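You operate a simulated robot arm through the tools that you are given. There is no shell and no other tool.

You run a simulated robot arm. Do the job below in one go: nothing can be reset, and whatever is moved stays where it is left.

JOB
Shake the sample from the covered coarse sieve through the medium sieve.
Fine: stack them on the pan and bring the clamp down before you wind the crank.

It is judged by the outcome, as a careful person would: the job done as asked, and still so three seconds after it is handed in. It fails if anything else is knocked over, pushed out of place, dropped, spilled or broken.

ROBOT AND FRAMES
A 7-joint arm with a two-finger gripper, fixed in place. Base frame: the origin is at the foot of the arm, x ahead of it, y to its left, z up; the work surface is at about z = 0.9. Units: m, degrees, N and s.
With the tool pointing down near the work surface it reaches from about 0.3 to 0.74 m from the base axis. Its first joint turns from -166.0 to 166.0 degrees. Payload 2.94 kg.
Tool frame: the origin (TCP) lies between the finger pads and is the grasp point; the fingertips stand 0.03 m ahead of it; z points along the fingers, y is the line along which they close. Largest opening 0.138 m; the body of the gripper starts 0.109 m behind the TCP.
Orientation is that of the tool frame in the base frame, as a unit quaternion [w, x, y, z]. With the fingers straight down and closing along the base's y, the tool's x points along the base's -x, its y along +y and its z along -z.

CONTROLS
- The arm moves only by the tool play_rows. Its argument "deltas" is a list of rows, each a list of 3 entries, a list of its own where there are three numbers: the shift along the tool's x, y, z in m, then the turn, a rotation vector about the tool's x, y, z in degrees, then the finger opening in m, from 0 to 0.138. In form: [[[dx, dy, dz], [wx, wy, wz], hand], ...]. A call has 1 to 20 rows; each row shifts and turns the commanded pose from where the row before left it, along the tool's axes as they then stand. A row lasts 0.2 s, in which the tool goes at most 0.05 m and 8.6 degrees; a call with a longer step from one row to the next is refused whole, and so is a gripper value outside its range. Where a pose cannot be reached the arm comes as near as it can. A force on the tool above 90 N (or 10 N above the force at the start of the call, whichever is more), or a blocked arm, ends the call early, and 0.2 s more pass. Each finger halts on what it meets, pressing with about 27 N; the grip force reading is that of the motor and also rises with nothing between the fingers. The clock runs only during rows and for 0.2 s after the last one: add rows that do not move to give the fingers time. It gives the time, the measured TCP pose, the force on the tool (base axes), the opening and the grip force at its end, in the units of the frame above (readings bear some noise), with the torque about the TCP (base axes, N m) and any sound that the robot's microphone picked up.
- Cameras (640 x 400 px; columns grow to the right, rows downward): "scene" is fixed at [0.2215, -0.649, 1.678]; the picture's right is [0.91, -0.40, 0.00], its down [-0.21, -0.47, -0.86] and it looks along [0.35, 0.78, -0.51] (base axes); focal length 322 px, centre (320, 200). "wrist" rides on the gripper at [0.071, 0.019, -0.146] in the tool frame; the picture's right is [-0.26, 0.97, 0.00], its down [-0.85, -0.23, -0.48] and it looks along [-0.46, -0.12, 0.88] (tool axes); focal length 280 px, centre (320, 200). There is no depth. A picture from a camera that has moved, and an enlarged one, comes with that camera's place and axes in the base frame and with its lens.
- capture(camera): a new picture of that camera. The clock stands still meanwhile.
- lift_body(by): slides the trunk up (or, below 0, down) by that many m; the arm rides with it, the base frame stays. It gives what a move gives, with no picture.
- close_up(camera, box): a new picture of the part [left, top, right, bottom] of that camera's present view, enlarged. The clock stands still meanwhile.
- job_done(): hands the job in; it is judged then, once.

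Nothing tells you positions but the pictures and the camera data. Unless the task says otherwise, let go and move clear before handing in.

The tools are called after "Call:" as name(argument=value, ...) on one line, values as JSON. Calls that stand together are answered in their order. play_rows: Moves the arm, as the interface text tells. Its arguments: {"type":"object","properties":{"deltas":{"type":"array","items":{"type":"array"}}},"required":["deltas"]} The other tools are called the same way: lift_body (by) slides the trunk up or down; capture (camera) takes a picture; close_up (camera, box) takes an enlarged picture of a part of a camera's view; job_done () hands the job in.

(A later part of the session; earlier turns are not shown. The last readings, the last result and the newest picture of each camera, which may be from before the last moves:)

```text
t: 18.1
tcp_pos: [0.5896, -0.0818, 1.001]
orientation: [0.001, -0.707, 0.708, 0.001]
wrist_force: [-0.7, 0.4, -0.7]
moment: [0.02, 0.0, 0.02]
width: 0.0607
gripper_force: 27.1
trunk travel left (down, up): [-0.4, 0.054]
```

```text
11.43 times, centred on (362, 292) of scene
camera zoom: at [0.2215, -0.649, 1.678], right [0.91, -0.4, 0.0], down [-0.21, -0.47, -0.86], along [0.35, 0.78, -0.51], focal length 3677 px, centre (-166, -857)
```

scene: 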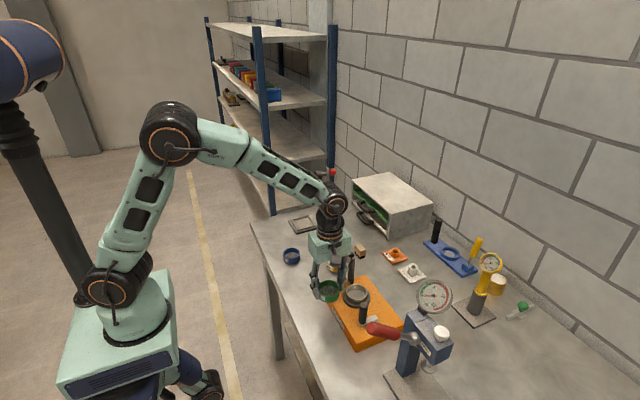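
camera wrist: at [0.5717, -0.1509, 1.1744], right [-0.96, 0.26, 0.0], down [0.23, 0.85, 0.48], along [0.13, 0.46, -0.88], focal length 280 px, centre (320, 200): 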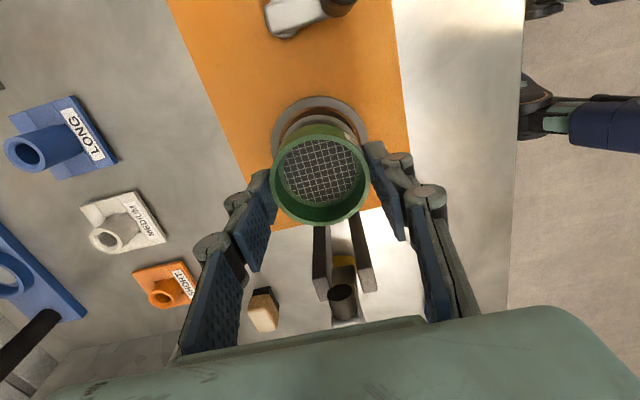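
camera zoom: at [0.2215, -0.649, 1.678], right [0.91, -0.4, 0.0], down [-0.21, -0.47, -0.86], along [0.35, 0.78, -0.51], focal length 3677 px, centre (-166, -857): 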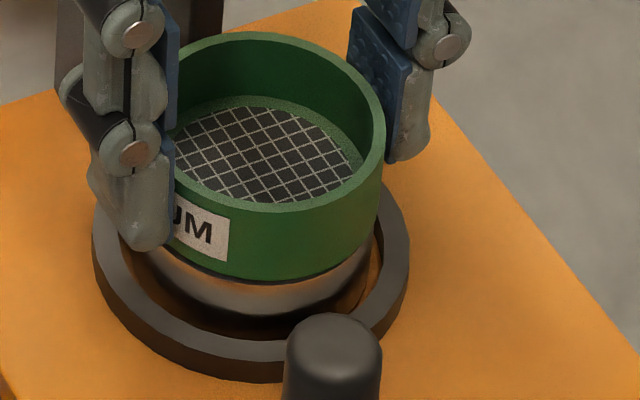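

Call:
close_up(camera="wrist", box=[275, 115, 325, 150])

Call:
close_up(camera="wrist", box=[320, 115, 370, 150])

Call:
close_up(camera="scene", box=[352, 290, 382, 312])

```text
11.43 times, centred on (300, 132) of wrist
camera zoom: at [0.5724, -0.151, 1.1461], right [-0.96, 0.26, 0.0], down [0.23, 0.85, 0.48], along [0.13, 0.46, -0.88], focal length 3204 px, centre (549, 971)
```

zoom: 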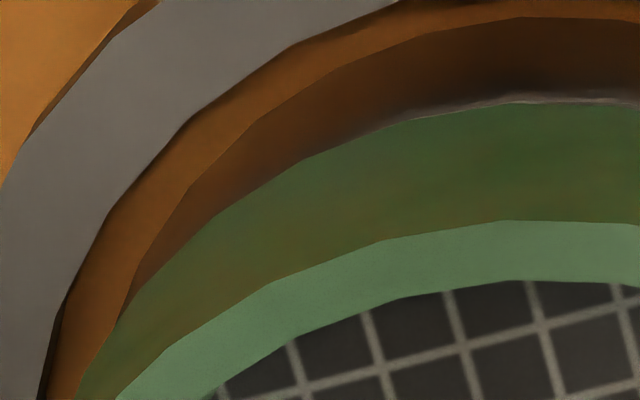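

```text
11.43 times, centred on (345, 132) of wrist
camera zoom: at [0.5724, -0.151, 1.1461], right [-0.96, 0.26, 0.0], down [0.23, 0.85, 0.48], along [0.13, 0.46, -0.88], focal length 3204 px, centre (34, 971)
```

zoom: 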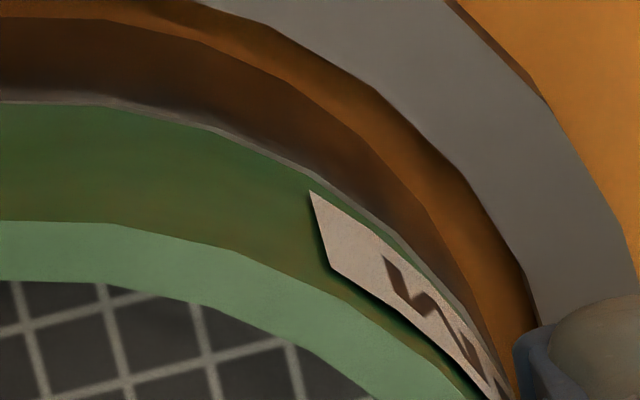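

```text
16.00 times, centred on (367, 301) of scene
camera zoom: at [0.2215, -0.649, 1.678], right [0.91, -0.4, 0.0], down [-0.21, -0.47, -0.86], along [0.35, 0.78, -0.51], focal length 5148 px, centre (-432, -1416)
```

zoom: 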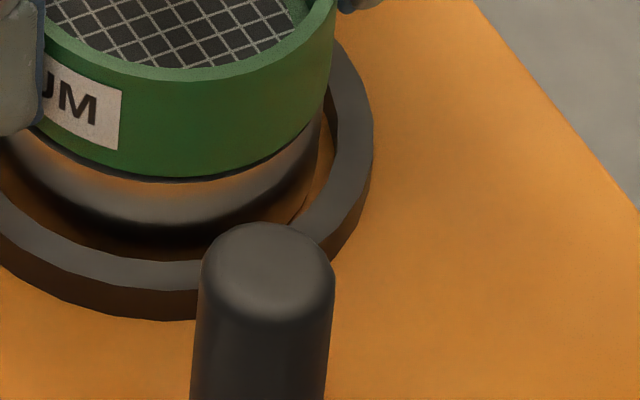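

It's aligned to about half a millimetre. I'll shift 0.4 mm in -x and keep lowering until the sieve seats.

Call:
play_rows(deltas=[[[0, 0.0004, 0.001], [0, 0, 0], 0.05], [[0, 0, 0.001], [0, 0, 0], 0.05], [[0, 0, 0], [0, 0, 0], 0.05]])

Call:
close_up(camera="scene", box=[352, 290, 382, 312])

Call:
close_up(camera="wrist", box=[265, 90, 375, 160])

```text
t: 18.9
tcp_pos: [0.5896, -0.0808, 0.9986]
orientation: [0.001, -0.707, 0.708, 0.001]
wrist_force: [1.2, -0.6, -0.8]
moment: [0.02, -0.01, -0.02]
width: 0.0608
gripper_force: 27.2
trunk travel left (down, up): [-0.4, 0.054]
```

```text
16.00 times, centred on (367, 301) of scene
camera zoom: at [0.2215, -0.649, 1.678], right [0.91, -0.4, 0.0], down [-0.21, -0.47, -0.86], along [0.35, 0.78, -0.51], focal length 5148 px, centre (-432, -1416)
```

zoom: 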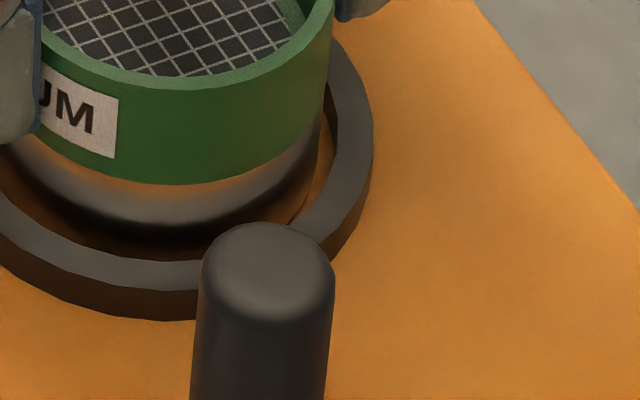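

```text
5.71 times, centred on (320, 125) of wrist
camera zoom: at [0.5721, -0.1509, 1.144], right [-0.96, 0.26, 0.0], down [0.23, 0.85, 0.48], along [0.13, 0.46, -0.88], focal length 1602 px, centre (320, 629)
```

zoom: 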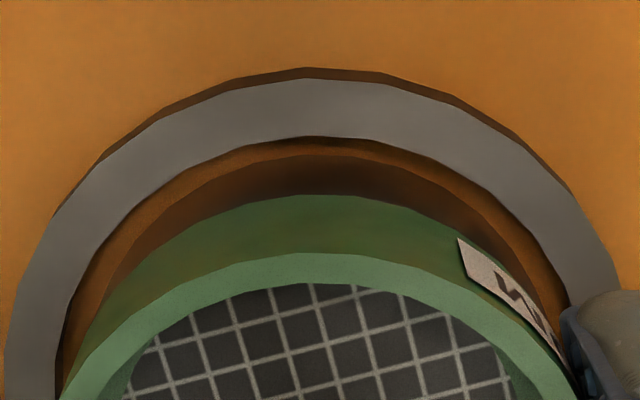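

The gap has closed visually but there's no contact force yet. I'll go one more millimetre to confirm it's seated.

Call:
play_rows(deltas=[[[0, 0, 0.001], [0, 0, 0], 0.05], [[0, 0, 0], [0, 0, 0], 0.05]])

Call:
close_up(camera="scene", box=[340, 275, 385, 315])

```text
t: 19.4
tcp_pos: [0.5914, -0.0798, 0.9981]
orientation: [-0.001, 0.707, -0.707, 0.001]
wrist_force: [-1.3, 0.0, 4.9]
moment: [0.04, 0.1, -0.02]
width: 0.0608
gripper_force: 27.1
trunk travel left (down, up): [-0.4, 0.054]
```

```text
10.00 times, centred on (362, 295) of scene
camera zoom: at [0.2215, -0.649, 1.678], right [0.91, -0.4, 0.0], down [-0.21, -0.47, -0.86], along [0.35, 0.78, -0.51], focal length 3217 px, centre (-105, -750)
```

zoom: 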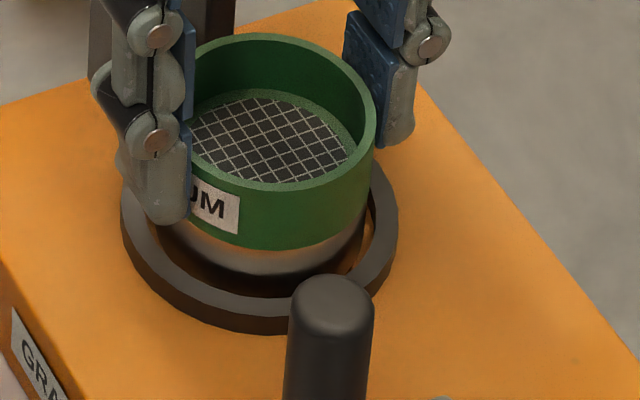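

Contact of about 5 N, so it's seated on the pan rim. I'll release it slowly and back off upward.

Call:
play_rows(deltas=[[[0, 0, 0], [0, 0, 0], 0.063], [[0, 0, 0], [0, 0, 0], 0.068], [[0, 0, 0], [0, 0, 0], 0.078], [[0, 0, 0], [0, 0, 0], 0.084], [[0, 0, 0], [0, 0, 0], 0.084]])

Call:
capture(camera="wrist")

Call:
close_up(camera="scene", box=[340, 275, 385, 315])

```text
t: 20.6
tcp_pos: [0.5902, -0.0803, 0.997]
orientation: [0.0, -0.707, 0.707, 0.001]
wrist_force: [1.5, 0.2, -0.2]
moment: [0.0, -0.01, 0.01]
width: 0.0843
gripper_force: 0.0
trunk travel left (down, up): [-0.4, 0.054]
```

```text
taken
camera wrist: at [0.5726, -0.1511, 1.1431], right [-0.96, 0.26, 0.0], down [0.23, 0.85, 0.48], along [0.13, 0.46, -0.88], focal length 280 px, centre (320, 200)
```

wrist: 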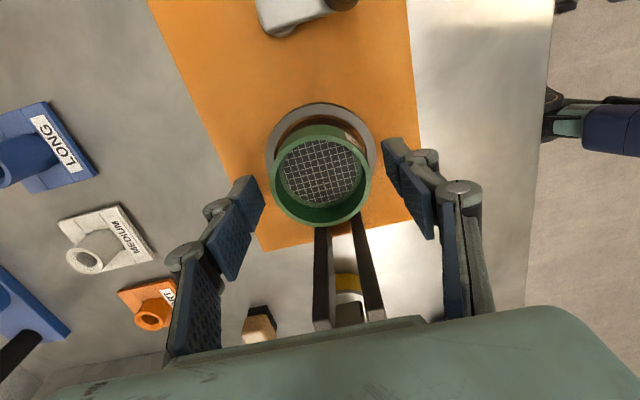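

```text
10.00 times, centred on (362, 295) of scene
camera zoom: at [0.2215, -0.649, 1.678], right [0.91, -0.4, 0.0], down [-0.21, -0.47, -0.86], along [0.35, 0.78, -0.51], focal length 3217 px, centre (-105, -750)
```

zoom: 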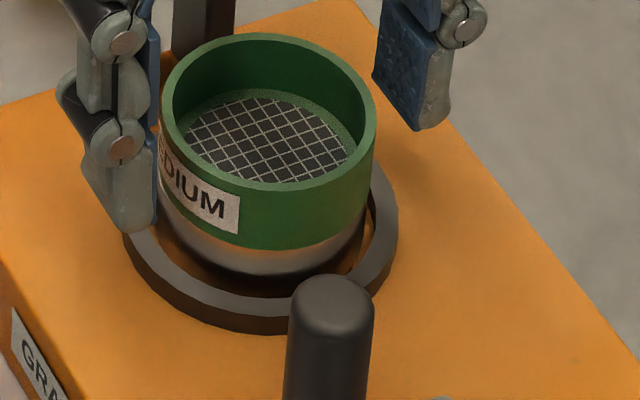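

The medium sieve is seated cleanly on the pan. Next is the coarse sieve, which sits under the clamp's raised handle. I'll take it from the +y side with the tool tilted, move it out to the medium sieve's old spot, and re-grip it there vertically. First I go up and across, then start turning the tool.

Call:
play_rows(deltas=[[[0, 0, -0.02], [0, 0, 0], 0.084], [[0, 0, -0.05], [0, 0, 0], 0.09], [[0, 0, -0.05], [0, 0, 0], 0.09], [[0, 0, -0.05], [0, 0, 0], 0.09], [[-0.04, -0.003, 0], [0, 0, 0], 0.09], [[-0.04, -0.003, 0], [0, 0, 0], 0.09], [[-0.04, -0.003, 0], [0, 0, 0], 0.09], [[-0.04, -0.003, 0], [0, 0, 0], 0.09], [[-0.04, -0.003, 0], [0, 0, 0], 0.09], [[-0.04, -0.003, 0], [0, 0, 0], 0.09], [[0, 0, 0], [0, 0, 8.2], 0.09], [[0, 0, 0], [0, 0, 8.2], 0.09], [[0, 0, 0], [0, 0, 8.2], 0.09], [[0, 0, 0], [0, 0, 8.2], 0.09], [[0, 0, 0], [0, 0, 8.2], 0.09], [[0, 0, 0], [0, 0, 8.2], 0.09], [[0, 0, 0], [0, 0, 8.2], 0.09], [[0, 0, 0], [0, 0, 8.2], 0.09], [[0, 0, 0], [0, 0, 8.2], 0.09], [[0, 0, 0], [0, 0, 8.2], 0.09]])

Call:
play_rows(deltas=[[[0, 0, 0], [0, 0, 8.2], 0.09], [[0, 0, 0], [0, 0, 8.2], 0.09], [[0, 0, 0], [0, 0, 8.2], 0.09], [[0, 0, 0], [0, 0, 8.2], 0.09], [[0, 0, 0], [0, 0, 8.2], 0.09], [[0, 0, 0], [0, 0, 8.2], 0.09], [[0, 0, 0], [0, 0, 8.2], 0.09], [[0, 0, 0], [0, 0, 8.2], 0.09], [[0, 0, 0], [0, 0, 8.2], 0.09], [[0, 0, 0], [0, 0, 8.2], 0.09], [[0, 0, 0], [0, 0, 8.2], 0.09], [[0, 0, 0], [0, 0, 7.8], 0.09], [[0, 0, 0], [0, 0, 0], 0.09]])

Call:
capture(camera="wrist")

Call:
capture(camera="scene")

```text
t: 24.9
tcp_pos: [0.6085, 0.1587, 1.167]
orientation: [0.001, -0.067, 0.998, 0.001]
wrist_force: [-0.3, 0.4, -0.5]
moment: [0.01, 0.01, 0.01]
width: 0.0901
gripper_force: 0.1
trunk travel left (down, up): [-0.4, 0.054]
```

```text
t: 27.6
tcp_pos: [0.6095, 0.1591, 1.1671]
orientation: [-0.001, 0.708, 0.706, 0.001]
wrist_force: [-0.5, 0.0, 0.4]
moment: [0.0, 0.01, -0.01]
width: 0.0899
gripper_force: 0.0
trunk travel left (down, up): [-0.4, 0.054]
```

```text
taken
camera wrist: at [0.6295, 0.2302, 1.3137], right [0.96, -0.27, 0.0], down [-0.23, -0.85, 0.47], along [-0.13, -0.46, -0.88], focal length 280 px, centre (320, 200)
```

wrist: 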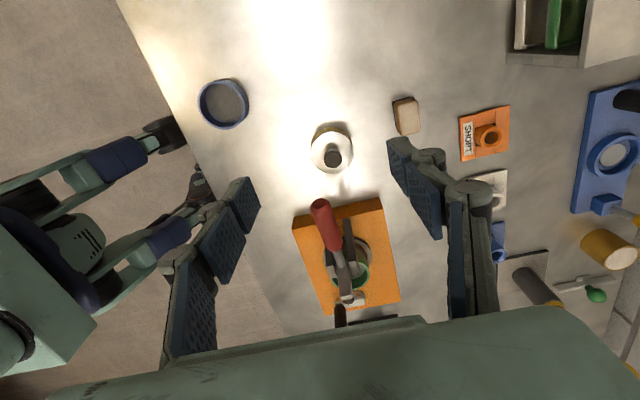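

```text
taken
```

scene: 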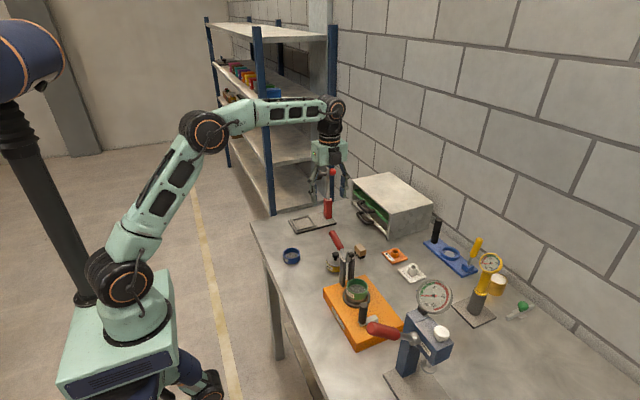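

Call:
close_up(camera="wrist", box=[280, 100, 400, 280])

Call:
close_up(camera="wrist", box=[300, 110, 360, 190])

```text
2.22 times, centred on (340, 190) of wrist
camera zoom: at [0.6295, 0.2302, 1.3137], right [0.96, -0.27, 0.0], down [-0.23, -0.85, 0.47], along [-0.13, -0.46, -0.88], focal length 623 px, centre (276, 222)
```

zoom: 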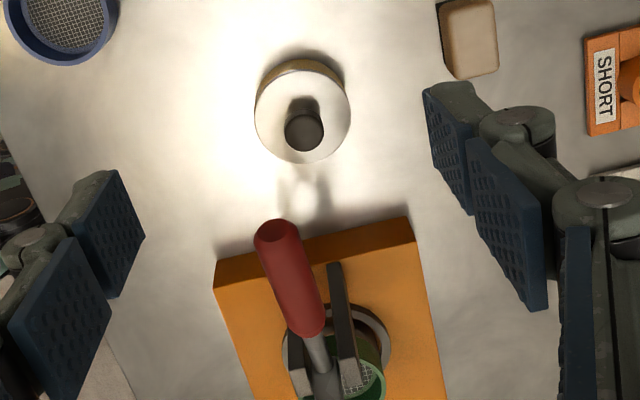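

```text
5.00 times, centred on (330, 150) of wrist
camera zoom: at [0.6295, 0.2302, 1.3137], right [0.96, -0.27, 0.0], down [-0.23, -0.85, 0.47], along [-0.13, -0.46, -0.88], focal length 1402 px, centre (270, 450)
```

zoom: 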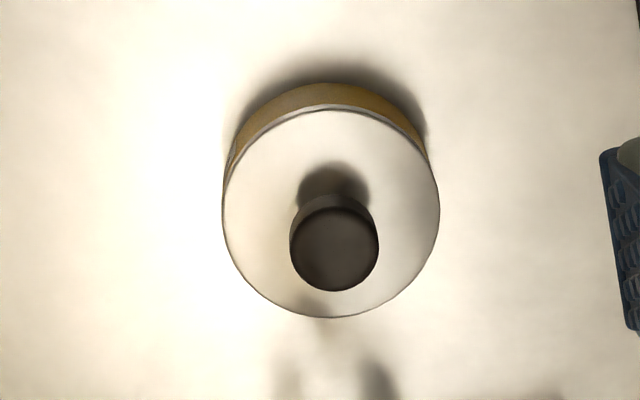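

The coarse sieve is at about (0.610, 0.101). I'll tilt the palm 25° towards +y and descend on its +y side, clear of the red handle.

Call:
play_rows(deltas=[[[0, 0, 0], [0, -6.25, 0], 0.09], [[0, 0, 0], [0, -6.25, 0], 0.09], [[0, 0, 0], [0, -6.25, 0], 0.09], [[0, 0, 0], [0, -6.25, 0], 0.09], [[0.0169, 0.0005, 0.03625], [0, 0, 0], 0.09], [[0.0169, 0.0005, 0.03625], [0, 0, 0], 0.09], [[0.0169, 0, 0.03625], [0, 0, 0], 0.09], [[0.0169, 0, 0.03625], [0, 0, 0], 0.09], [[0, 0, 0], [0, 0, 0], 0.09]])

Call:
capture(camera="wrist")

Call:
close_up(camera="scene", box=[280, 150, 420, 300])

```text
t: 29.6
tcp_pos: [0.6087, 0.1617, 1.0079]
orientation: [0.152, 0.691, 0.689, -0.153]
wrist_force: [0.0, -0.3, -0.8]
moment: [0.03, 0.03, -0.01]
width: 0.0901
gripper_force: 0.0
trunk travel left (down, up): [-0.4, 0.054]
```

```text
taken
camera wrist: at [0.6308, 0.2875, 1.1097], right [0.96, -0.24, 0.11], down [-0.23, -0.57, 0.79], along [-0.13, -0.79, -0.6], focal length 280 px, centre (320, 200)
```

wrist: 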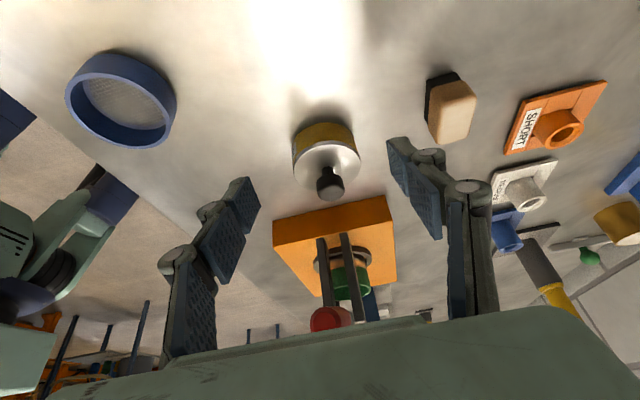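

```text
2.67 times, centred on (350, 225) of scene
camera zoom: at [0.2215, -0.649, 1.678], right [0.91, -0.4, 0.0], down [-0.21, -0.47, -0.86], along [0.35, 0.78, -0.51], focal length 858 px, centre (240, 133)
```

zoom: 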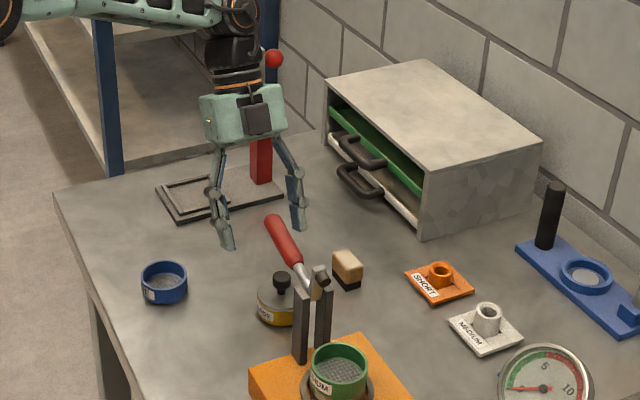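

Call:
close_up(camera="scene", box=[315, 150, 365, 215])

Call:
close_up(camera="wrist", box=[230, 110, 450, 340])

```text
6.15 times, centred on (340, 182) of scene
camera zoom: at [0.2215, -0.649, 1.678], right [0.91, -0.4, 0.0], down [-0.21, -0.47, -0.86], along [0.35, 0.78, -0.51], focal length 1980 px, centre (197, 308)
```

zoom: 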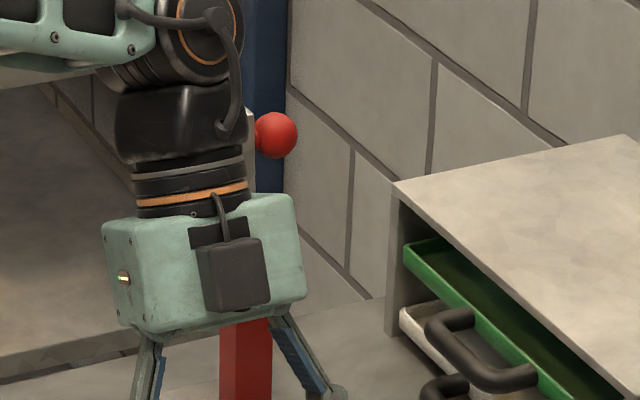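

```text
1.74 times, centred on (340, 225) of wrist
camera zoom: at [0.6308, 0.2875, 1.1097], right [0.96, -0.24, 0.11], down [-0.23, -0.57, 0.79], along [-0.13, -0.79, -0.6], focal length 488 px, centre (285, 156)
```

zoom: 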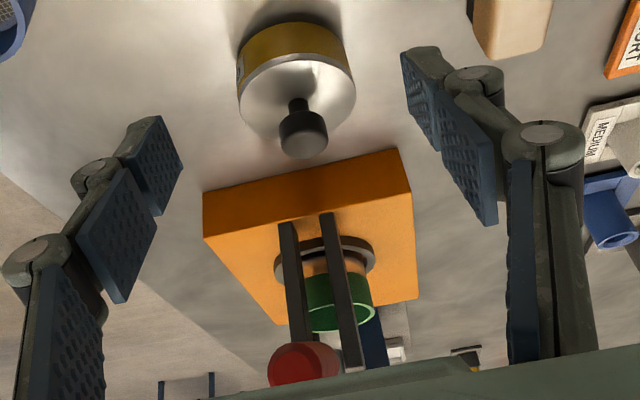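

There's also a box on the gripper's other side, so I'll increase the tilt to about 34° for clearance from the red handle. Then I'll descend beside the coarse sieve.

Call:
play_rows(deltas=[[[0, 0, 0], [0, -4.5, 0], 0.09], [[0, 0, 0], [0, -4.5, 0], 0.09], [[0.0162, 0, 0.024], [0, 0, 0], 0.09], [[0.0162, 0, 0.024], [0, 0, 0], 0.09], [[0.0056, 0, 0.0083], [0, 0, 0], 0.09], [[0, 0, 0], [0, 0, 0], 0.09]])

Call:
capture(camera="wrist")

Call:
close_up(camera="scene", box=[290, 170, 400, 290])

```text
t: 31.1
tcp_pos: [0.6092, 0.1605, 0.9393]
orientation: [0.206, 0.676, 0.676, -0.206]
wrist_force: [-0.4, -0.8, 0.3]
moment: [-0.04, 0.03, -0.02]
width: 0.0897
gripper_force: 0.1
trunk travel left (down, up): [-0.4, 0.054]
```

```text
taken
camera wrist: at [0.6306, 0.3012, 1.0214], right [0.96, -0.22, 0.15], down [-0.23, -0.44, 0.87], along [-0.13, -0.87, -0.47], focal length 280 px, centre (320, 200)
```

wrist: 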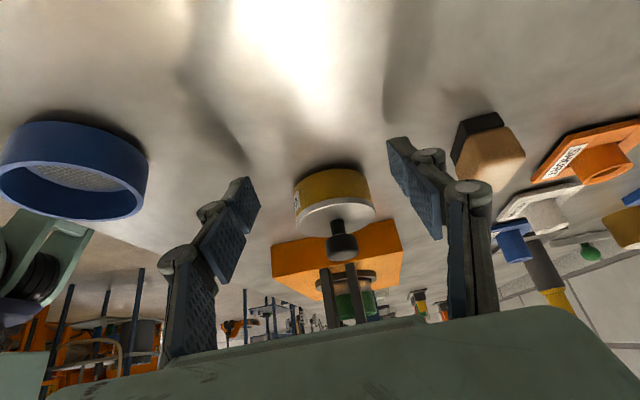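

```text
3.33 times, centred on (345, 230) of scene
camera zoom: at [0.2215, -0.649, 1.678], right [0.91, -0.4, 0.0], down [-0.21, -0.47, -0.86], along [0.35, 0.78, -0.51], focal length 1072 px, centre (237, 100)
```

zoom: 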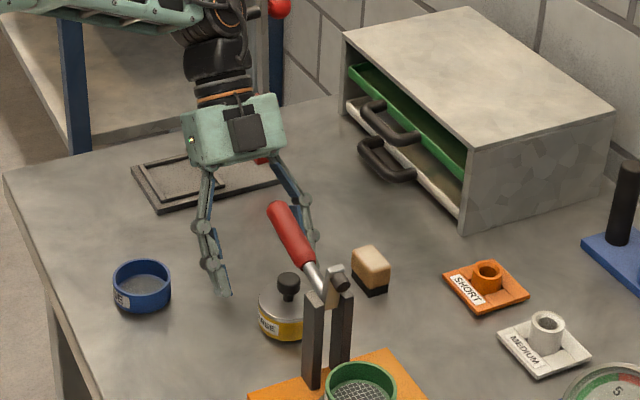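

The fingers straddle the sieve's line of approach and the handle is clear. I'll slide -y by 0.058 to bring the pads around the sieve.

Call:
play_rows(deltas=[[[-0.0166, 0, 0.0112], [0, 0, 0], 0.09], [[-0.0166, 0, 0.0112], [0, 0, 0], 0.09], [[0, 0, 0], [0, 0, 0], 0.09]])

Call:
capture(camera="wrist")

Call:
close_up(camera="scene", box=[300, 190, 380, 290])

```text
t: 31.9
tcp_pos: [0.6089, 0.1192, 0.9386]
orientation: [0.207, 0.677, 0.676, -0.206]
wrist_force: [0.0, -0.4, 0.8]
moment: [-0.01, 0.01, 0.01]
width: 0.0899
gripper_force: 0.1
trunk travel left (down, up): [-0.4, 0.054]
```

```text
taken
camera wrist: at [0.6296, 0.2605, 1.0209], right [0.96, -0.22, 0.15], down [-0.23, -0.44, 0.87], along [-0.13, -0.87, -0.47], focal length 280 px, centre (320, 200)
```

wrist: 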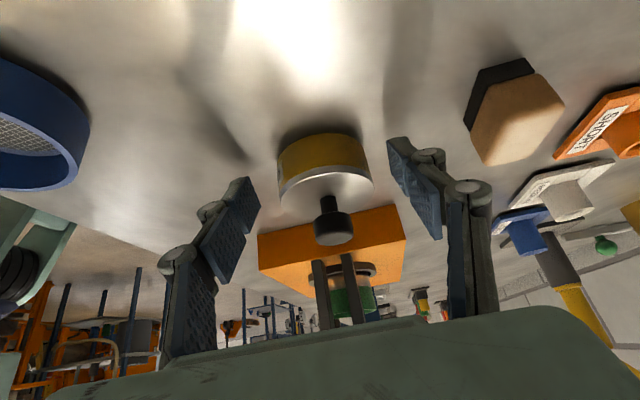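

```text
4.00 times, centred on (340, 240) of scene
camera zoom: at [0.2215, -0.649, 1.678], right [0.91, -0.4, 0.0], down [-0.21, -0.47, -0.86], along [0.35, 0.78, -0.51], focal length 1287 px, centre (240, 40)
```

zoom: 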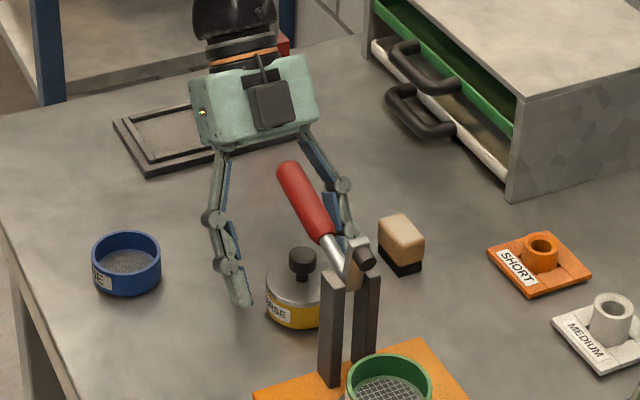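

I'm nearly there. I'll make a small move so the pad tips cover the yellow body, then close.

Call:
play_rows(deltas=[[[-0.0046, 0, 0.0075], [0, 0, 0], 0.09], [[0, 0, 0], [0, 0, 0], 0.09]])

Call:
capture(camera="wrist")

Call:
close_up(camera="scene", box=[310, 200, 370, 280])

```text
t: 32.5
tcp_pos: [0.6094, 0.1122, 0.9351]
orientation: [0.206, 0.677, 0.676, -0.207]
wrist_force: [-0.8, -0.3, -0.2]
moment: [-0.05, -0.01, 0.03]
width: 0.09
gripper_force: 0.1
trunk travel left (down, up): [-0.4, 0.054]
```

```text
taken
camera wrist: at [0.63, 0.2524, 1.0176], right [0.96, -0.22, 0.15], down [-0.23, -0.44, 0.87], along [-0.13, -0.87, -0.47], focal length 280 px, centre (320, 200)
```

wrist: 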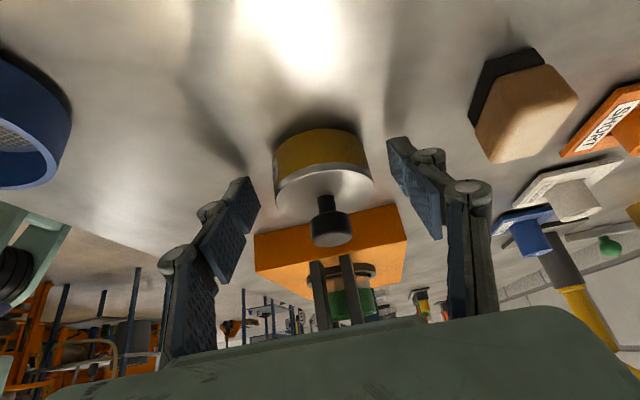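

```text
5.00 times, centred on (340, 240) of scene
camera zoom: at [0.2215, -0.649, 1.678], right [0.91, -0.4, 0.0], down [-0.21, -0.47, -0.86], along [0.35, 0.78, -0.51], focal length 1609 px, centre (220, 0)
```

zoom: 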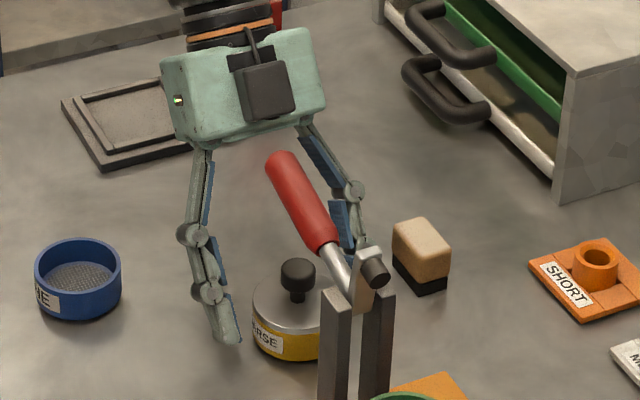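

The sieve is centred between the fingers, so I'll close on it.

Call:
play_rows(deltas=[[[0, 0, 0], [0, 0, 0], 0.075], [[0, 0, 0], [0, 0, 0], 0.066], [[0, 0, 0], [0, 0, 0], 0.058], [[0, 0, 0], [0, 0, 0], 0.05], [[0, 0, 0], [0, 0, 0], 0.05], [[0, 0, 0], [0, 0, 0], 0.05]])

Call:
play_rows(deltas=[[[-0.0028, 0, -0.0041], [0, 0, 0], 0.05], [[-0.0056, 0, -0.0083], [0, 0, 0], 0.05], [[0, 0, 0], [0, 0, 0], 0.05]])

Call:
capture(camera="wrist")

Call:
close_up(camera="scene", box=[310, 200, 370, 280])

```text
t: 33.9
tcp_pos: [0.6093, 0.112, 0.9354]
orientation: [0.207, 0.676, 0.676, -0.207]
wrist_force: [0.6, 1.0, 1.2]
moment: [-0.02, -0.02, 0.0]
width: 0.0609
gripper_force: 27.0
trunk travel left (down, up): [-0.4, 0.054]
```

```text
t: 34.6
tcp_pos: [0.6078, 0.1117, 0.9515]
orientation: [0.205, 0.678, 0.675, -0.206]
wrist_force: [0.7, 0.7, -1.0]
moment: [0.01, 0.05, 0.01]
width: 0.0608
gripper_force: 26.8
trunk travel left (down, up): [-0.4, 0.054]
```

```text
taken
camera wrist: at [0.63, 0.2525, 1.0333], right [0.96, -0.22, 0.15], down [-0.23, -0.44, 0.87], along [-0.13, -0.87, -0.47], focal length 280 px, centre (320, 200)
```

wrist: 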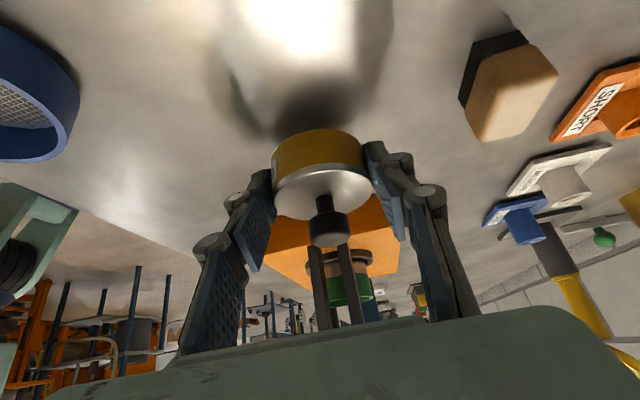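

```text
5.00 times, centred on (340, 240) of scene
camera zoom: at [0.2215, -0.649, 1.678], right [0.91, -0.4, 0.0], down [-0.21, -0.47, -0.86], along [0.35, 0.78, -0.51], focal length 1609 px, centre (220, 0)
```

zoom: 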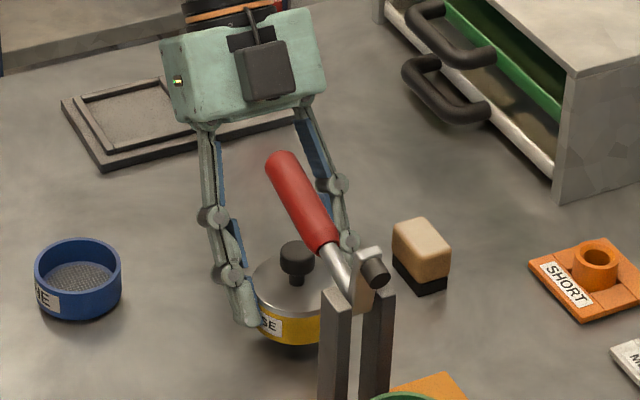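

The whole covered sieve lifted as one. I'll draw it out to +y from under the handle, raise it, and carry it to the free spot at about (0.486, 0.085).

Call:
play_rows(deltas=[[[0.0207, 0, -0.014], [0, 0, 0], 0.05], [[0.0207, 0, -0.014], [0, 0, 0], 0.05], [[-0.0126, 0, -0.01865], [0, 0, 0], 0.05], [[-0.0126, 0, -0.01865], [0, 0, 0], 0.05], [[0, -0.0309, 0], [0, 0, 0], 0.05], [[-0.0137, -0.0309, 0.0092], [0, 0, 0], 0.05], [[-0.0205, -0.0309, 0.0138], [0, 0, 0], 0.05], [[-0.0205, -0.0308, 0.0138], [0, 0, 0], 0.05], [[0, 0, 0], [0, 0, 0], 0.05]])

Call:
capture(camera="wrist")

Call:
capture(camera="scene")

```text
t: 36.6
tcp_pos: [0.4841, 0.0969, 0.9965]
orientation: [0.206, 0.677, 0.675, -0.206]
wrist_force: [0.0, -0.5, 0.1]
moment: [-0.01, -0.03, -0.02]
width: 0.0608
gripper_force: 27.5
trunk travel left (down, up): [-0.4, 0.054]
```

```text
taken
camera wrist: at [0.5055, 0.2374, 1.0782], right [0.96, -0.22, 0.15], down [-0.23, -0.44, 0.87], along [-0.13, -0.87, -0.47], focal length 280 px, centre (320, 200)
```

wrist: 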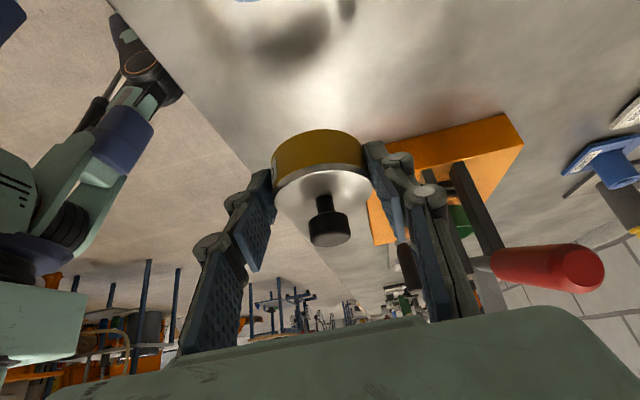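

```text
taken
```

scene: 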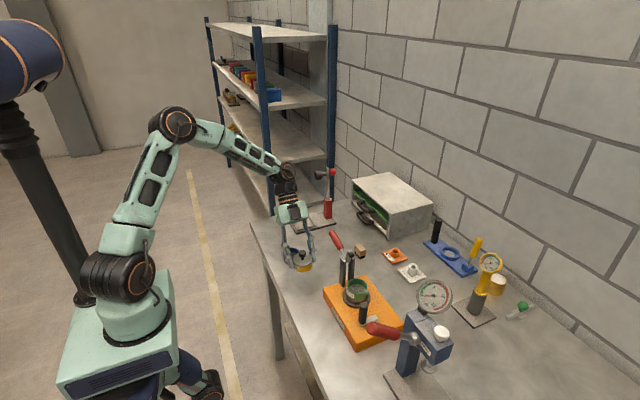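

Call:
play_rows(deltas=[[[0.014, 0, 0.0207], [0, 0, 0], 0.05], [[0.0112, 0, 0.0166], [0, 0, 0], 0.05], [[0.0056, 0, 0.0083], [0, 0, 0], 0.05], [[0.0022, 0, 0.0033], [0, 0, 0], 0.05], [[0, 0, 0], [0, 0, 0], 0.05]])

Call:
play_rows(deltas=[[[0.00056, 0, 0.00083], [0, 0, 0], 0.05], [[0.00056, 0, 0.00083], [0, 0, 0], 0.05], [[0, 0, 0], [0, 0, 0], 0.05]])

Call:
close_up(camera="scene", box=[270, 230, 340, 290])

```text
t: 37.9
tcp_pos: [0.4861, 0.0958, 0.9367]
orientation: [0.206, 0.677, 0.675, -0.206]
wrist_force: [-0.5, 0.2, -0.5]
moment: [0.05, 0.02, -0.01]
width: 0.0606
gripper_force: 27.1
trunk travel left (down, up): [-0.4, 0.054]
```

```text
t: 38.6
tcp_pos: [0.4856, 0.096, 0.9354]
orientation: [0.206, 0.678, 0.675, -0.206]
wrist_force: [-1.7, 2.0, 12.9]
moment: [-0.08, 0.13, -0.03]
width: 0.0607
gripper_force: 27.1
trunk travel left (down, up): [-0.4, 0.054]
```

```text
6.67 times, centred on (305, 260) of scene
camera zoom: at [0.2215, -0.649, 1.678], right [0.91, -0.4, 0.0], down [-0.21, -0.47, -0.86], along [0.35, 0.78, -0.51], focal length 2145 px, centre (420, -200)
```

zoom: 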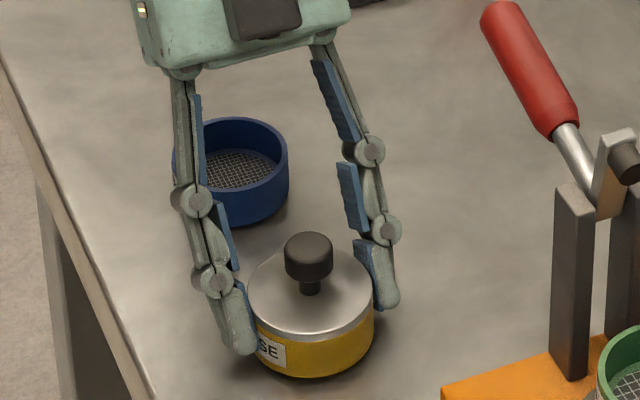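

It's down on the bench with about 13 N of contact. I'll release, rise, straighten, and turn the tool back to the camera-at-minus-y orientation.

Call:
play_rows(deltas=[[[0, 0, 0], [0, 0, 0], 0.064], [[0, 0, 0], [0, 0, 0], 0.074], [[0, 0, 0], [0, 0, 0], 0.088], [[0, 0, 0], [0, 0, 0], 0.092], [[-0.0224, 0, -0.0332], [0, 0, 0], 0.092], [[-0.0224, 0, -0.0332], [0, 0, 0], 0.092], [[-0.0224, 0, -0.0332], [0, 0, 0], 0.092], [[-0.0224, 0, -0.0332], [0, 0, 0], 0.092], [[-0.0168, 0, -0.0249], [0, 0, 0], 0.092], [[0, 0, 0], [0, 6.8, 0], 0.092], [[0, 0, 0], [0, 6.8, 0], 0.092], [[0, 0, 0], [0, 6.8, 0], 0.092], [[0, 0, 0], [0, 6.8, 0], 0.092], [[0, 0, 0], [0, 6.8, 0], 0.092], [[0, 0, 0], [0, 0, -8.2], 0.092], [[0, 0, 0], [0, 0, -8.2], 0.092], [[0, 0, 0], [0, 0, -8.2], 0.092], [[0, 0, 0], [0, 0, -8.2], 0.092], [[0, 0, 0], [0, 0, -8.2], 0.092], [[0, 0, 0], [0, 0, -8.2], 0.092]])

Call:
play_rows(deltas=[[[0, 0, 0], [0, 0, -8.2], 0.092], [[0, 0, 0], [0, 0, -8.2], 0.092], [[0, 0, 0], [0, 0, -8.2], 0.092], [[0, 0, 0], [0, 0, -8.2], 0.092], [[0, 0, 0], [0, 0, -8.2], 0.092], [[0, 0, 0], [0, 0, -8.2], 0.092], [[0, 0, 0], [0, 0, -8.2], 0.092], [[0, 0, 0], [0, 0, -8.2], 0.092], [[0, 0, 0], [0, 0, -8.2], 0.092], [[0, 0, 0], [0, 0, -8.2], 0.092], [[0, 0, 0], [0, 0, -8.2], 0.092], [[0, 0, 0], [0, 0, -8.2], 0.092], [[0, 0, 0], [0, 0, -8.2], 0.092], [[0, 0, 0], [0, 0, -8.2], 0.092], [[0, 0, 0], [0, 0, -8.2], 0.092], [[0, 0, 0], [0, 0, -7.8], 0.092], [[0, 0, 0], [0, 0, 0], 0.092]])

Call:
capture(camera="wrist")

Call:
capture(camera="scene")

```text
t: 42.9
tcp_pos: [0.4869, 0.0967, 1.1261]
orientation: [0.0, 0.349, 0.937, 0.001]
wrist_force: [-0.2, -0.6, 0.1]
moment: [0.04, 0.03, 0.0]
width: 0.0921
gripper_force: 0.1
trunk travel left (down, up): [-0.4, 0.054]
```

```text
t: 46.5
tcp_pos: [0.485, 0.0967, 1.1248]
orientation: [-0.001, 0.707, -0.707, -0.001]
wrist_force: [1.0, -0.5, -0.3]
moment: [-0.03, 0.01, -0.01]
width: 0.0921
gripper_force: 0.1
trunk travel left (down, up): [-0.4, 0.054]
```

```text
taken
camera wrist: at [0.4679, 0.0255, 1.2708], right [-0.96, 0.26, 0.0], down [0.23, 0.85, 0.48], along [0.13, 0.46, -0.88], focal length 280 px, centre (320, 200)
```

wrist: 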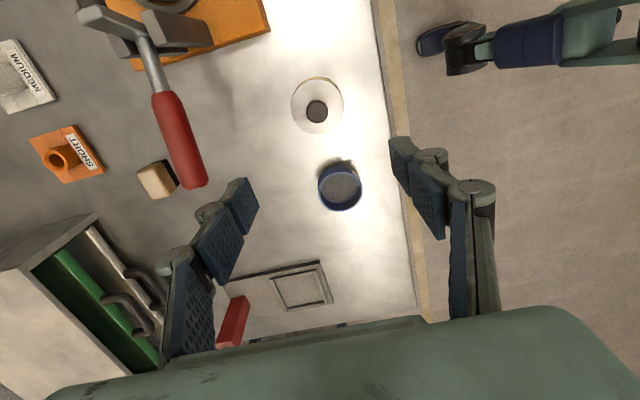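

```text
taken
```

scene: 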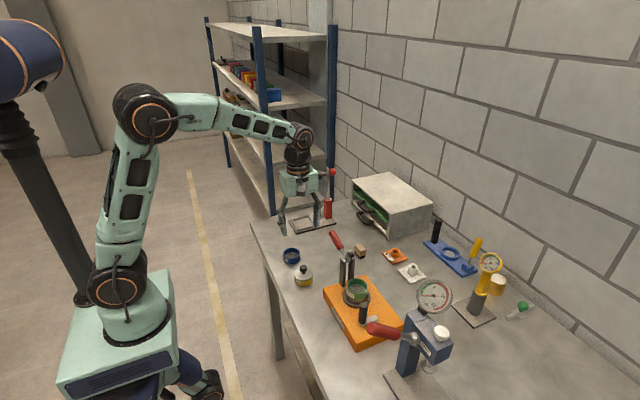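

Call:
close_up(camera="wrist", box=[280, 65, 360, 145])

Call:
close_up(camera="scene", box=[275, 250, 335, 300])

```text
5.00 times, centred on (320, 105) of wrist
camera zoom: at [0.4679, 0.0255, 1.2708], right [-0.96, 0.26, 0.0], down [0.23, 0.85, 0.48], along [0.13, 0.46, -0.88], focal length 1402 px, centre (320, 675)
```

zoom: 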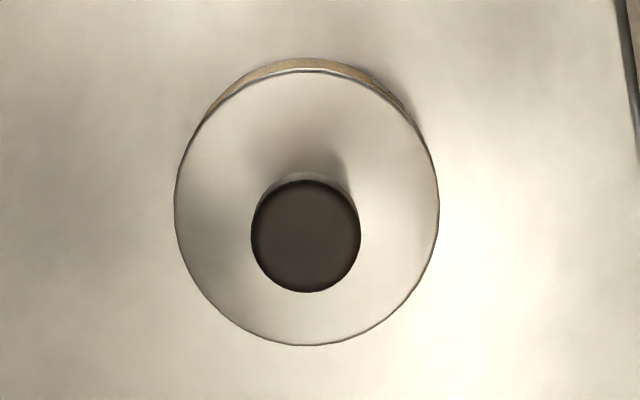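

```text
8.00 times, centred on (305, 275) of scene
camera zoom: at [0.2215, -0.649, 1.678], right [0.91, -0.4, 0.0], down [-0.21, -0.47, -0.86], along [0.35, 0.78, -0.51], focal length 2574 px, centre (440, -400)
```

zoom: 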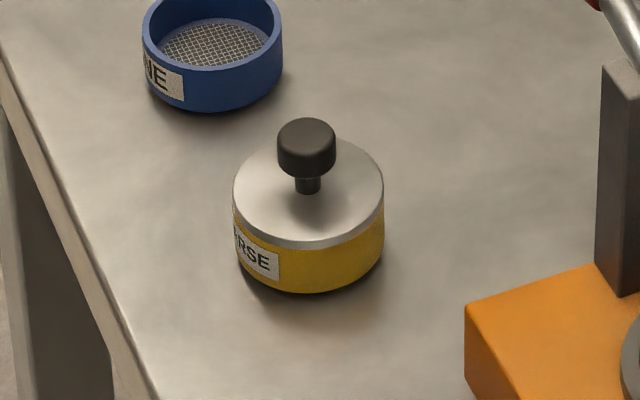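

The coarse sieve stands at about (0.4867, 0.085), clear of the clamp handle. I'll align over it and descend vertically.

Call:
play_rows(deltas=[[[0.0116, 0, 0.03], [0, 0, 0], 0.092], [[0, 0, 0.04], [0, 0, 0], 0.092], [[0, 0, 0.04], [0, 0, 0], 0.092], [[0, 0, 0.04], [0, 0, 0], 0.092], [[0, 0, 0.024], [0, 0, 0], 0.092], [[0, 0, 0.012], [0, 0, 0], 0.092], [[0, 0, 0], [0, 0, 0], 0.092]])

Call:
capture(camera="wrist")

Call:
close_up(camera="scene", box=[270, 230, 350, 300])

```text
t: 48.0
tcp_pos: [0.4862, 0.0841, 0.9381]
orientation: [0.0, -0.706, 0.708, 0.001]
wrist_force: [0.7, -0.4, -0.5]
moment: [-0.02, 0.01, 0.0]
width: 0.092
gripper_force: 0.0
trunk travel left (down, up): [-0.4, 0.054]
```

```text
taken
camera wrist: at [0.4681, 0.013, 1.0845], right [-0.96, 0.26, 0.0], down [0.23, 0.85, 0.48], along [0.13, 0.46, -0.88], focal length 280 px, centre (320, 200)
```

wrist: 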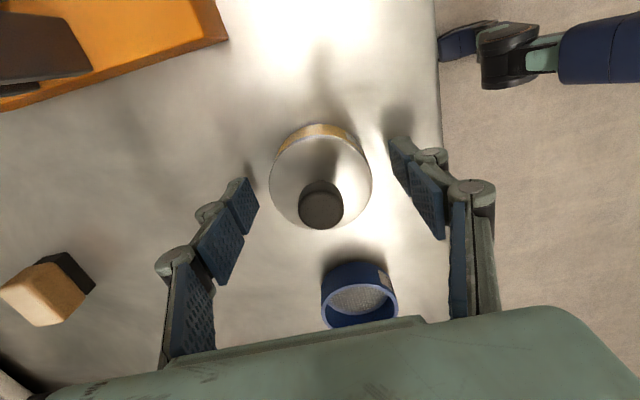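

```text
5.71 times, centred on (310, 265) of scene
camera zoom: at [0.2215, -0.649, 1.678], right [0.91, -0.4, 0.0], down [-0.21, -0.47, -0.86], along [0.35, 0.78, -0.51], focal length 1838 px, centre (377, -171)
```

zoom: 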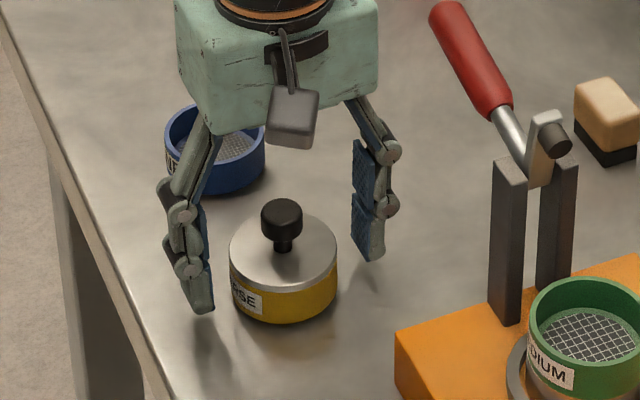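

Call:
play_rows(deltas=[[[0, 0, 0], [0, 0, 0], 0.076], [[0, 0, 0], [0, 0, 0], 0.066], [[0, 0, 0], [0, 0, 0], 0.058], [[0, 0, 0], [0, 0, 0], 0.05], [[0, 0, 0], [0, 0, 0], 0.05], [[0, 0, 0], [0, 0, 0], 0.05]])

Call:
close_up(camera="wrist", box=[230, 90, 410, 260])

```text
t: 49.5
tcp_pos: [0.4853, 0.0837, 0.9401]
orientation: [0.0, -0.707, 0.707, 0.0]
wrist_force: [0.6, 0.5, 0.8]
moment: [-0.02, -0.01, 0.0]
width: 0.0607
gripper_force: 27.2
trunk travel left (down, up): [-0.4, 0.054]
```

```text
2.35 times, centred on (320, 175) of wrist
camera zoom: at [0.468, 0.013, 1.0847], right [-0.96, 0.26, 0.0], down [0.23, 0.85, 0.48], along [0.13, 0.46, -0.88], focal length 660 px, centre (320, 259)
```

zoom: 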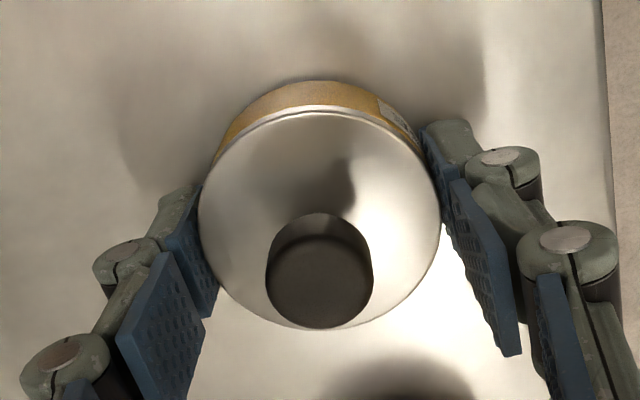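

The coarse sieve is gripped vertically at the same offset as the medium one. I'll lift it and follow the same route, coming in low over the medium sieve from -x.

Call:
play_rows(deltas=[[[0, 0, -0.02], [0, 0, 0], 0.05], [[0, 0, -0.04], [0, 0, 0], 0.05], [[0, 0, -0.045], [0, 0, 0], 0.05], [[0, 0, -0.045], [0, 0, 0], 0.05], [[0.041, -0.0033, 0], [0, 0, 0], 0.05], [[0.041, -0.0033, 0], [0, 0, 0], 0.05], [[0.041, -0.0032, 0], [0, 0, 0], 0.05], [[0.041, -0.0032, 0], [0, 0, 0], 0.05], [[0, 0, 0.025], [0, 0, 0], 0.05], [[0, 0, 0.02], [0, 0, 0], 0.05], [[0, 0, 0], [0, 0, 0], 0.05]])

Call:
capture(camera="wrist")

Call:
close_up(camera="scene", box=[290, 220, 420, 340])

```text
t: 51.9
tcp_pos: [0.4983, -0.0798, 1.0443]
orientation: [0.0, -0.707, 0.707, 0.001]
wrist_force: [-0.4, -0.5, -1.3]
moment: [-0.02, -0.01, 0.01]
width: 0.0608
gripper_force: 26.8
trunk travel left (down, up): [-0.4, 0.054]
```

```text
taken
camera wrist: at [0.4806, -0.1506, 1.1897], right [-0.96, 0.26, 0.0], down [0.23, 0.85, 0.48], along [0.13, 0.46, -0.88], focal length 280 px, centre (320, 200)
```

wrist: 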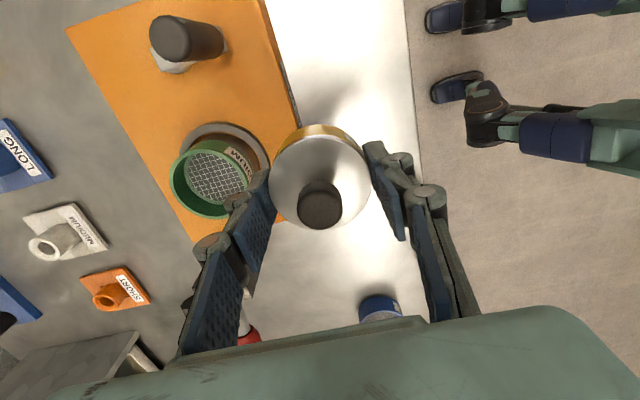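

```text
3.33 times, centred on (355, 280) of scene
camera zoom: at [0.2215, -0.649, 1.678], right [0.91, -0.4, 0.0], down [-0.21, -0.47, -0.86], along [0.35, 0.78, -0.51], focal length 1072 px, centre (203, -67)
```

zoom: 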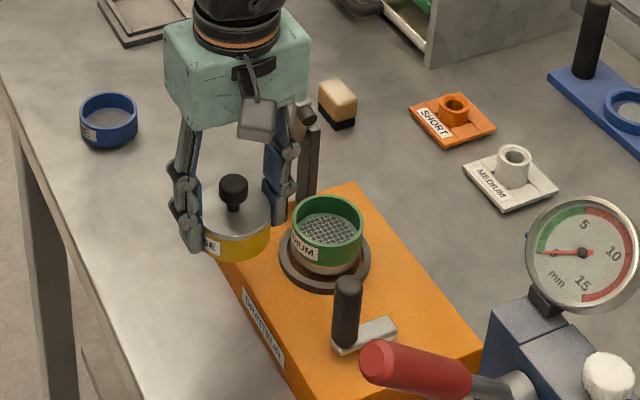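

Call:
play_rows(deltas=[[[0, -0.02, 0], [0, 0, 0], 0.05], [[0, -0.03, 0], [0, 0, 0], 0.05], [[0, -0.03, 0], [0, 0, 0], 0.05], [[0, -0.0117, 0.003], [0, 0, 0], 0.05], [[0, 0, 0], [0, 0, 0], 0.05], [[0, 0, 0], [0, 0, 0], 0.05]])

Call:
close_up(camera="wrist", box=[265, 90, 375, 160])

Call:
close_up(camera="scene", box=[335, 255, 385, 305])

```text
t: 53.2
tcp_pos: [0.5893, -0.0798, 1.0415]
orientation: [0.0, -0.707, 0.708, 0.001]
wrist_force: [-0.5, 0.3, -0.3]
moment: [0.0, -0.04, 0.01]
width: 0.0608
gripper_force: 27.0
trunk travel left (down, up): [-0.4, 0.054]
```

```text
5.71 times, centred on (320, 125) of wrist
camera zoom: at [0.5728, -0.1496, 1.1863], right [-0.96, 0.26, 0.0], down [0.23, 0.85, 0.48], along [0.13, 0.46, -0.88], focal length 1602 px, centre (320, 629)
```

zoom: 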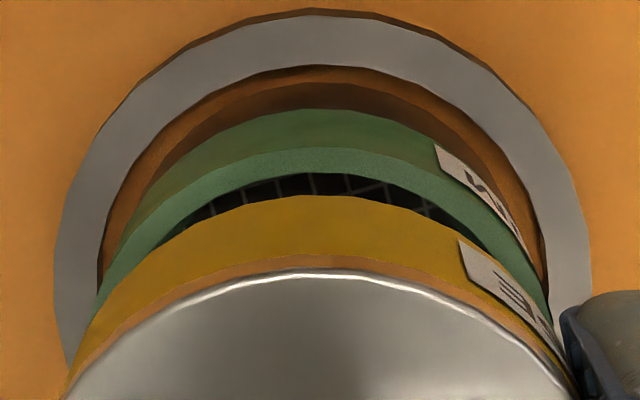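

```text
8.00 times, centred on (360, 280) of scene
camera zoom: at [0.2215, -0.649, 1.678], right [0.91, -0.4, 0.0], down [-0.21, -0.47, -0.86], along [0.35, 0.78, -0.51], focal length 2574 px, centre (0, -440)
```

zoom: 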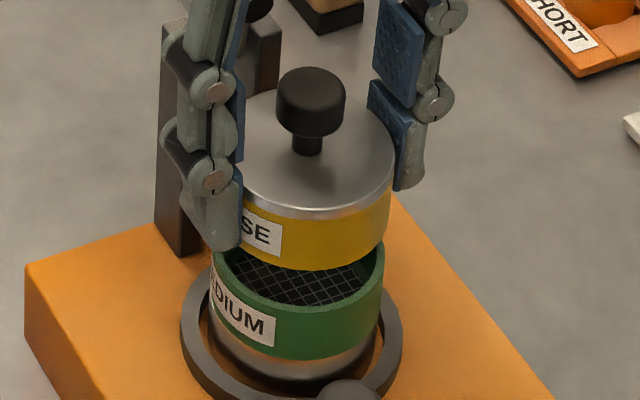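

The coarse sieve is over the medium one and needs about a 1 mm correction in -y. I'll apply it, lower part way, and re-check.

Call:
play_rows(deltas=[[[0.001, 0.0004, 0.004], [0, 0, 0], 0.05], [[0, 0, 0.004], [0, 0, 0], 0.05], [[0, 0, 0.003], [0, 0, 0], 0.05], [[0, 0, 0], [0, 0, 0], 0.05], [[0, 0, 0], [0, 0, 0], 0.05]])

Call:
close_up(camera="wrist", box=[265, 90, 375, 160])

Call:
close_up(camera="scene", box=[335, 260, 385, 310])

```text
t: 54.5
tcp_pos: [0.5906, -0.0815, 1.0291]
orientation: [0.001, -0.707, 0.708, 0.0]
wrist_force: [0.4, -0.1, -1.1]
moment: [0.0, -0.01, 0.0]
width: 0.061
gripper_force: 26.9
trunk travel left (down, up): [-0.4, 0.054]
```

```text
5.71 times, centred on (320, 125) of wrist
camera zoom: at [0.5718, -0.1515, 1.1752], right [-0.96, 0.26, 0.0], down [0.23, 0.85, 0.48], along [0.13, 0.46, -0.88], focal length 1602 px, centre (320, 629)
```

zoom: 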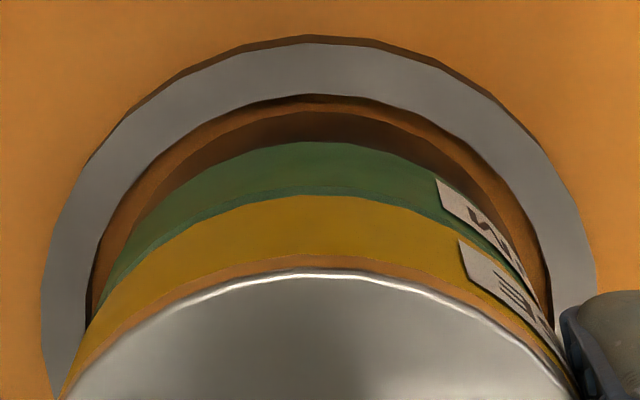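

```text
8.00 times, centred on (360, 285) of scene
camera zoom: at [0.2215, -0.649, 1.678], right [0.91, -0.4, 0.0], down [-0.21, -0.47, -0.86], along [0.35, 0.78, -0.51], focal length 2574 px, centre (0, -480)
```

zoom: 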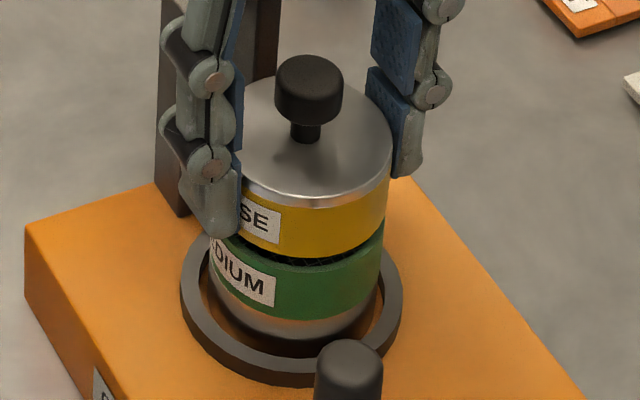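

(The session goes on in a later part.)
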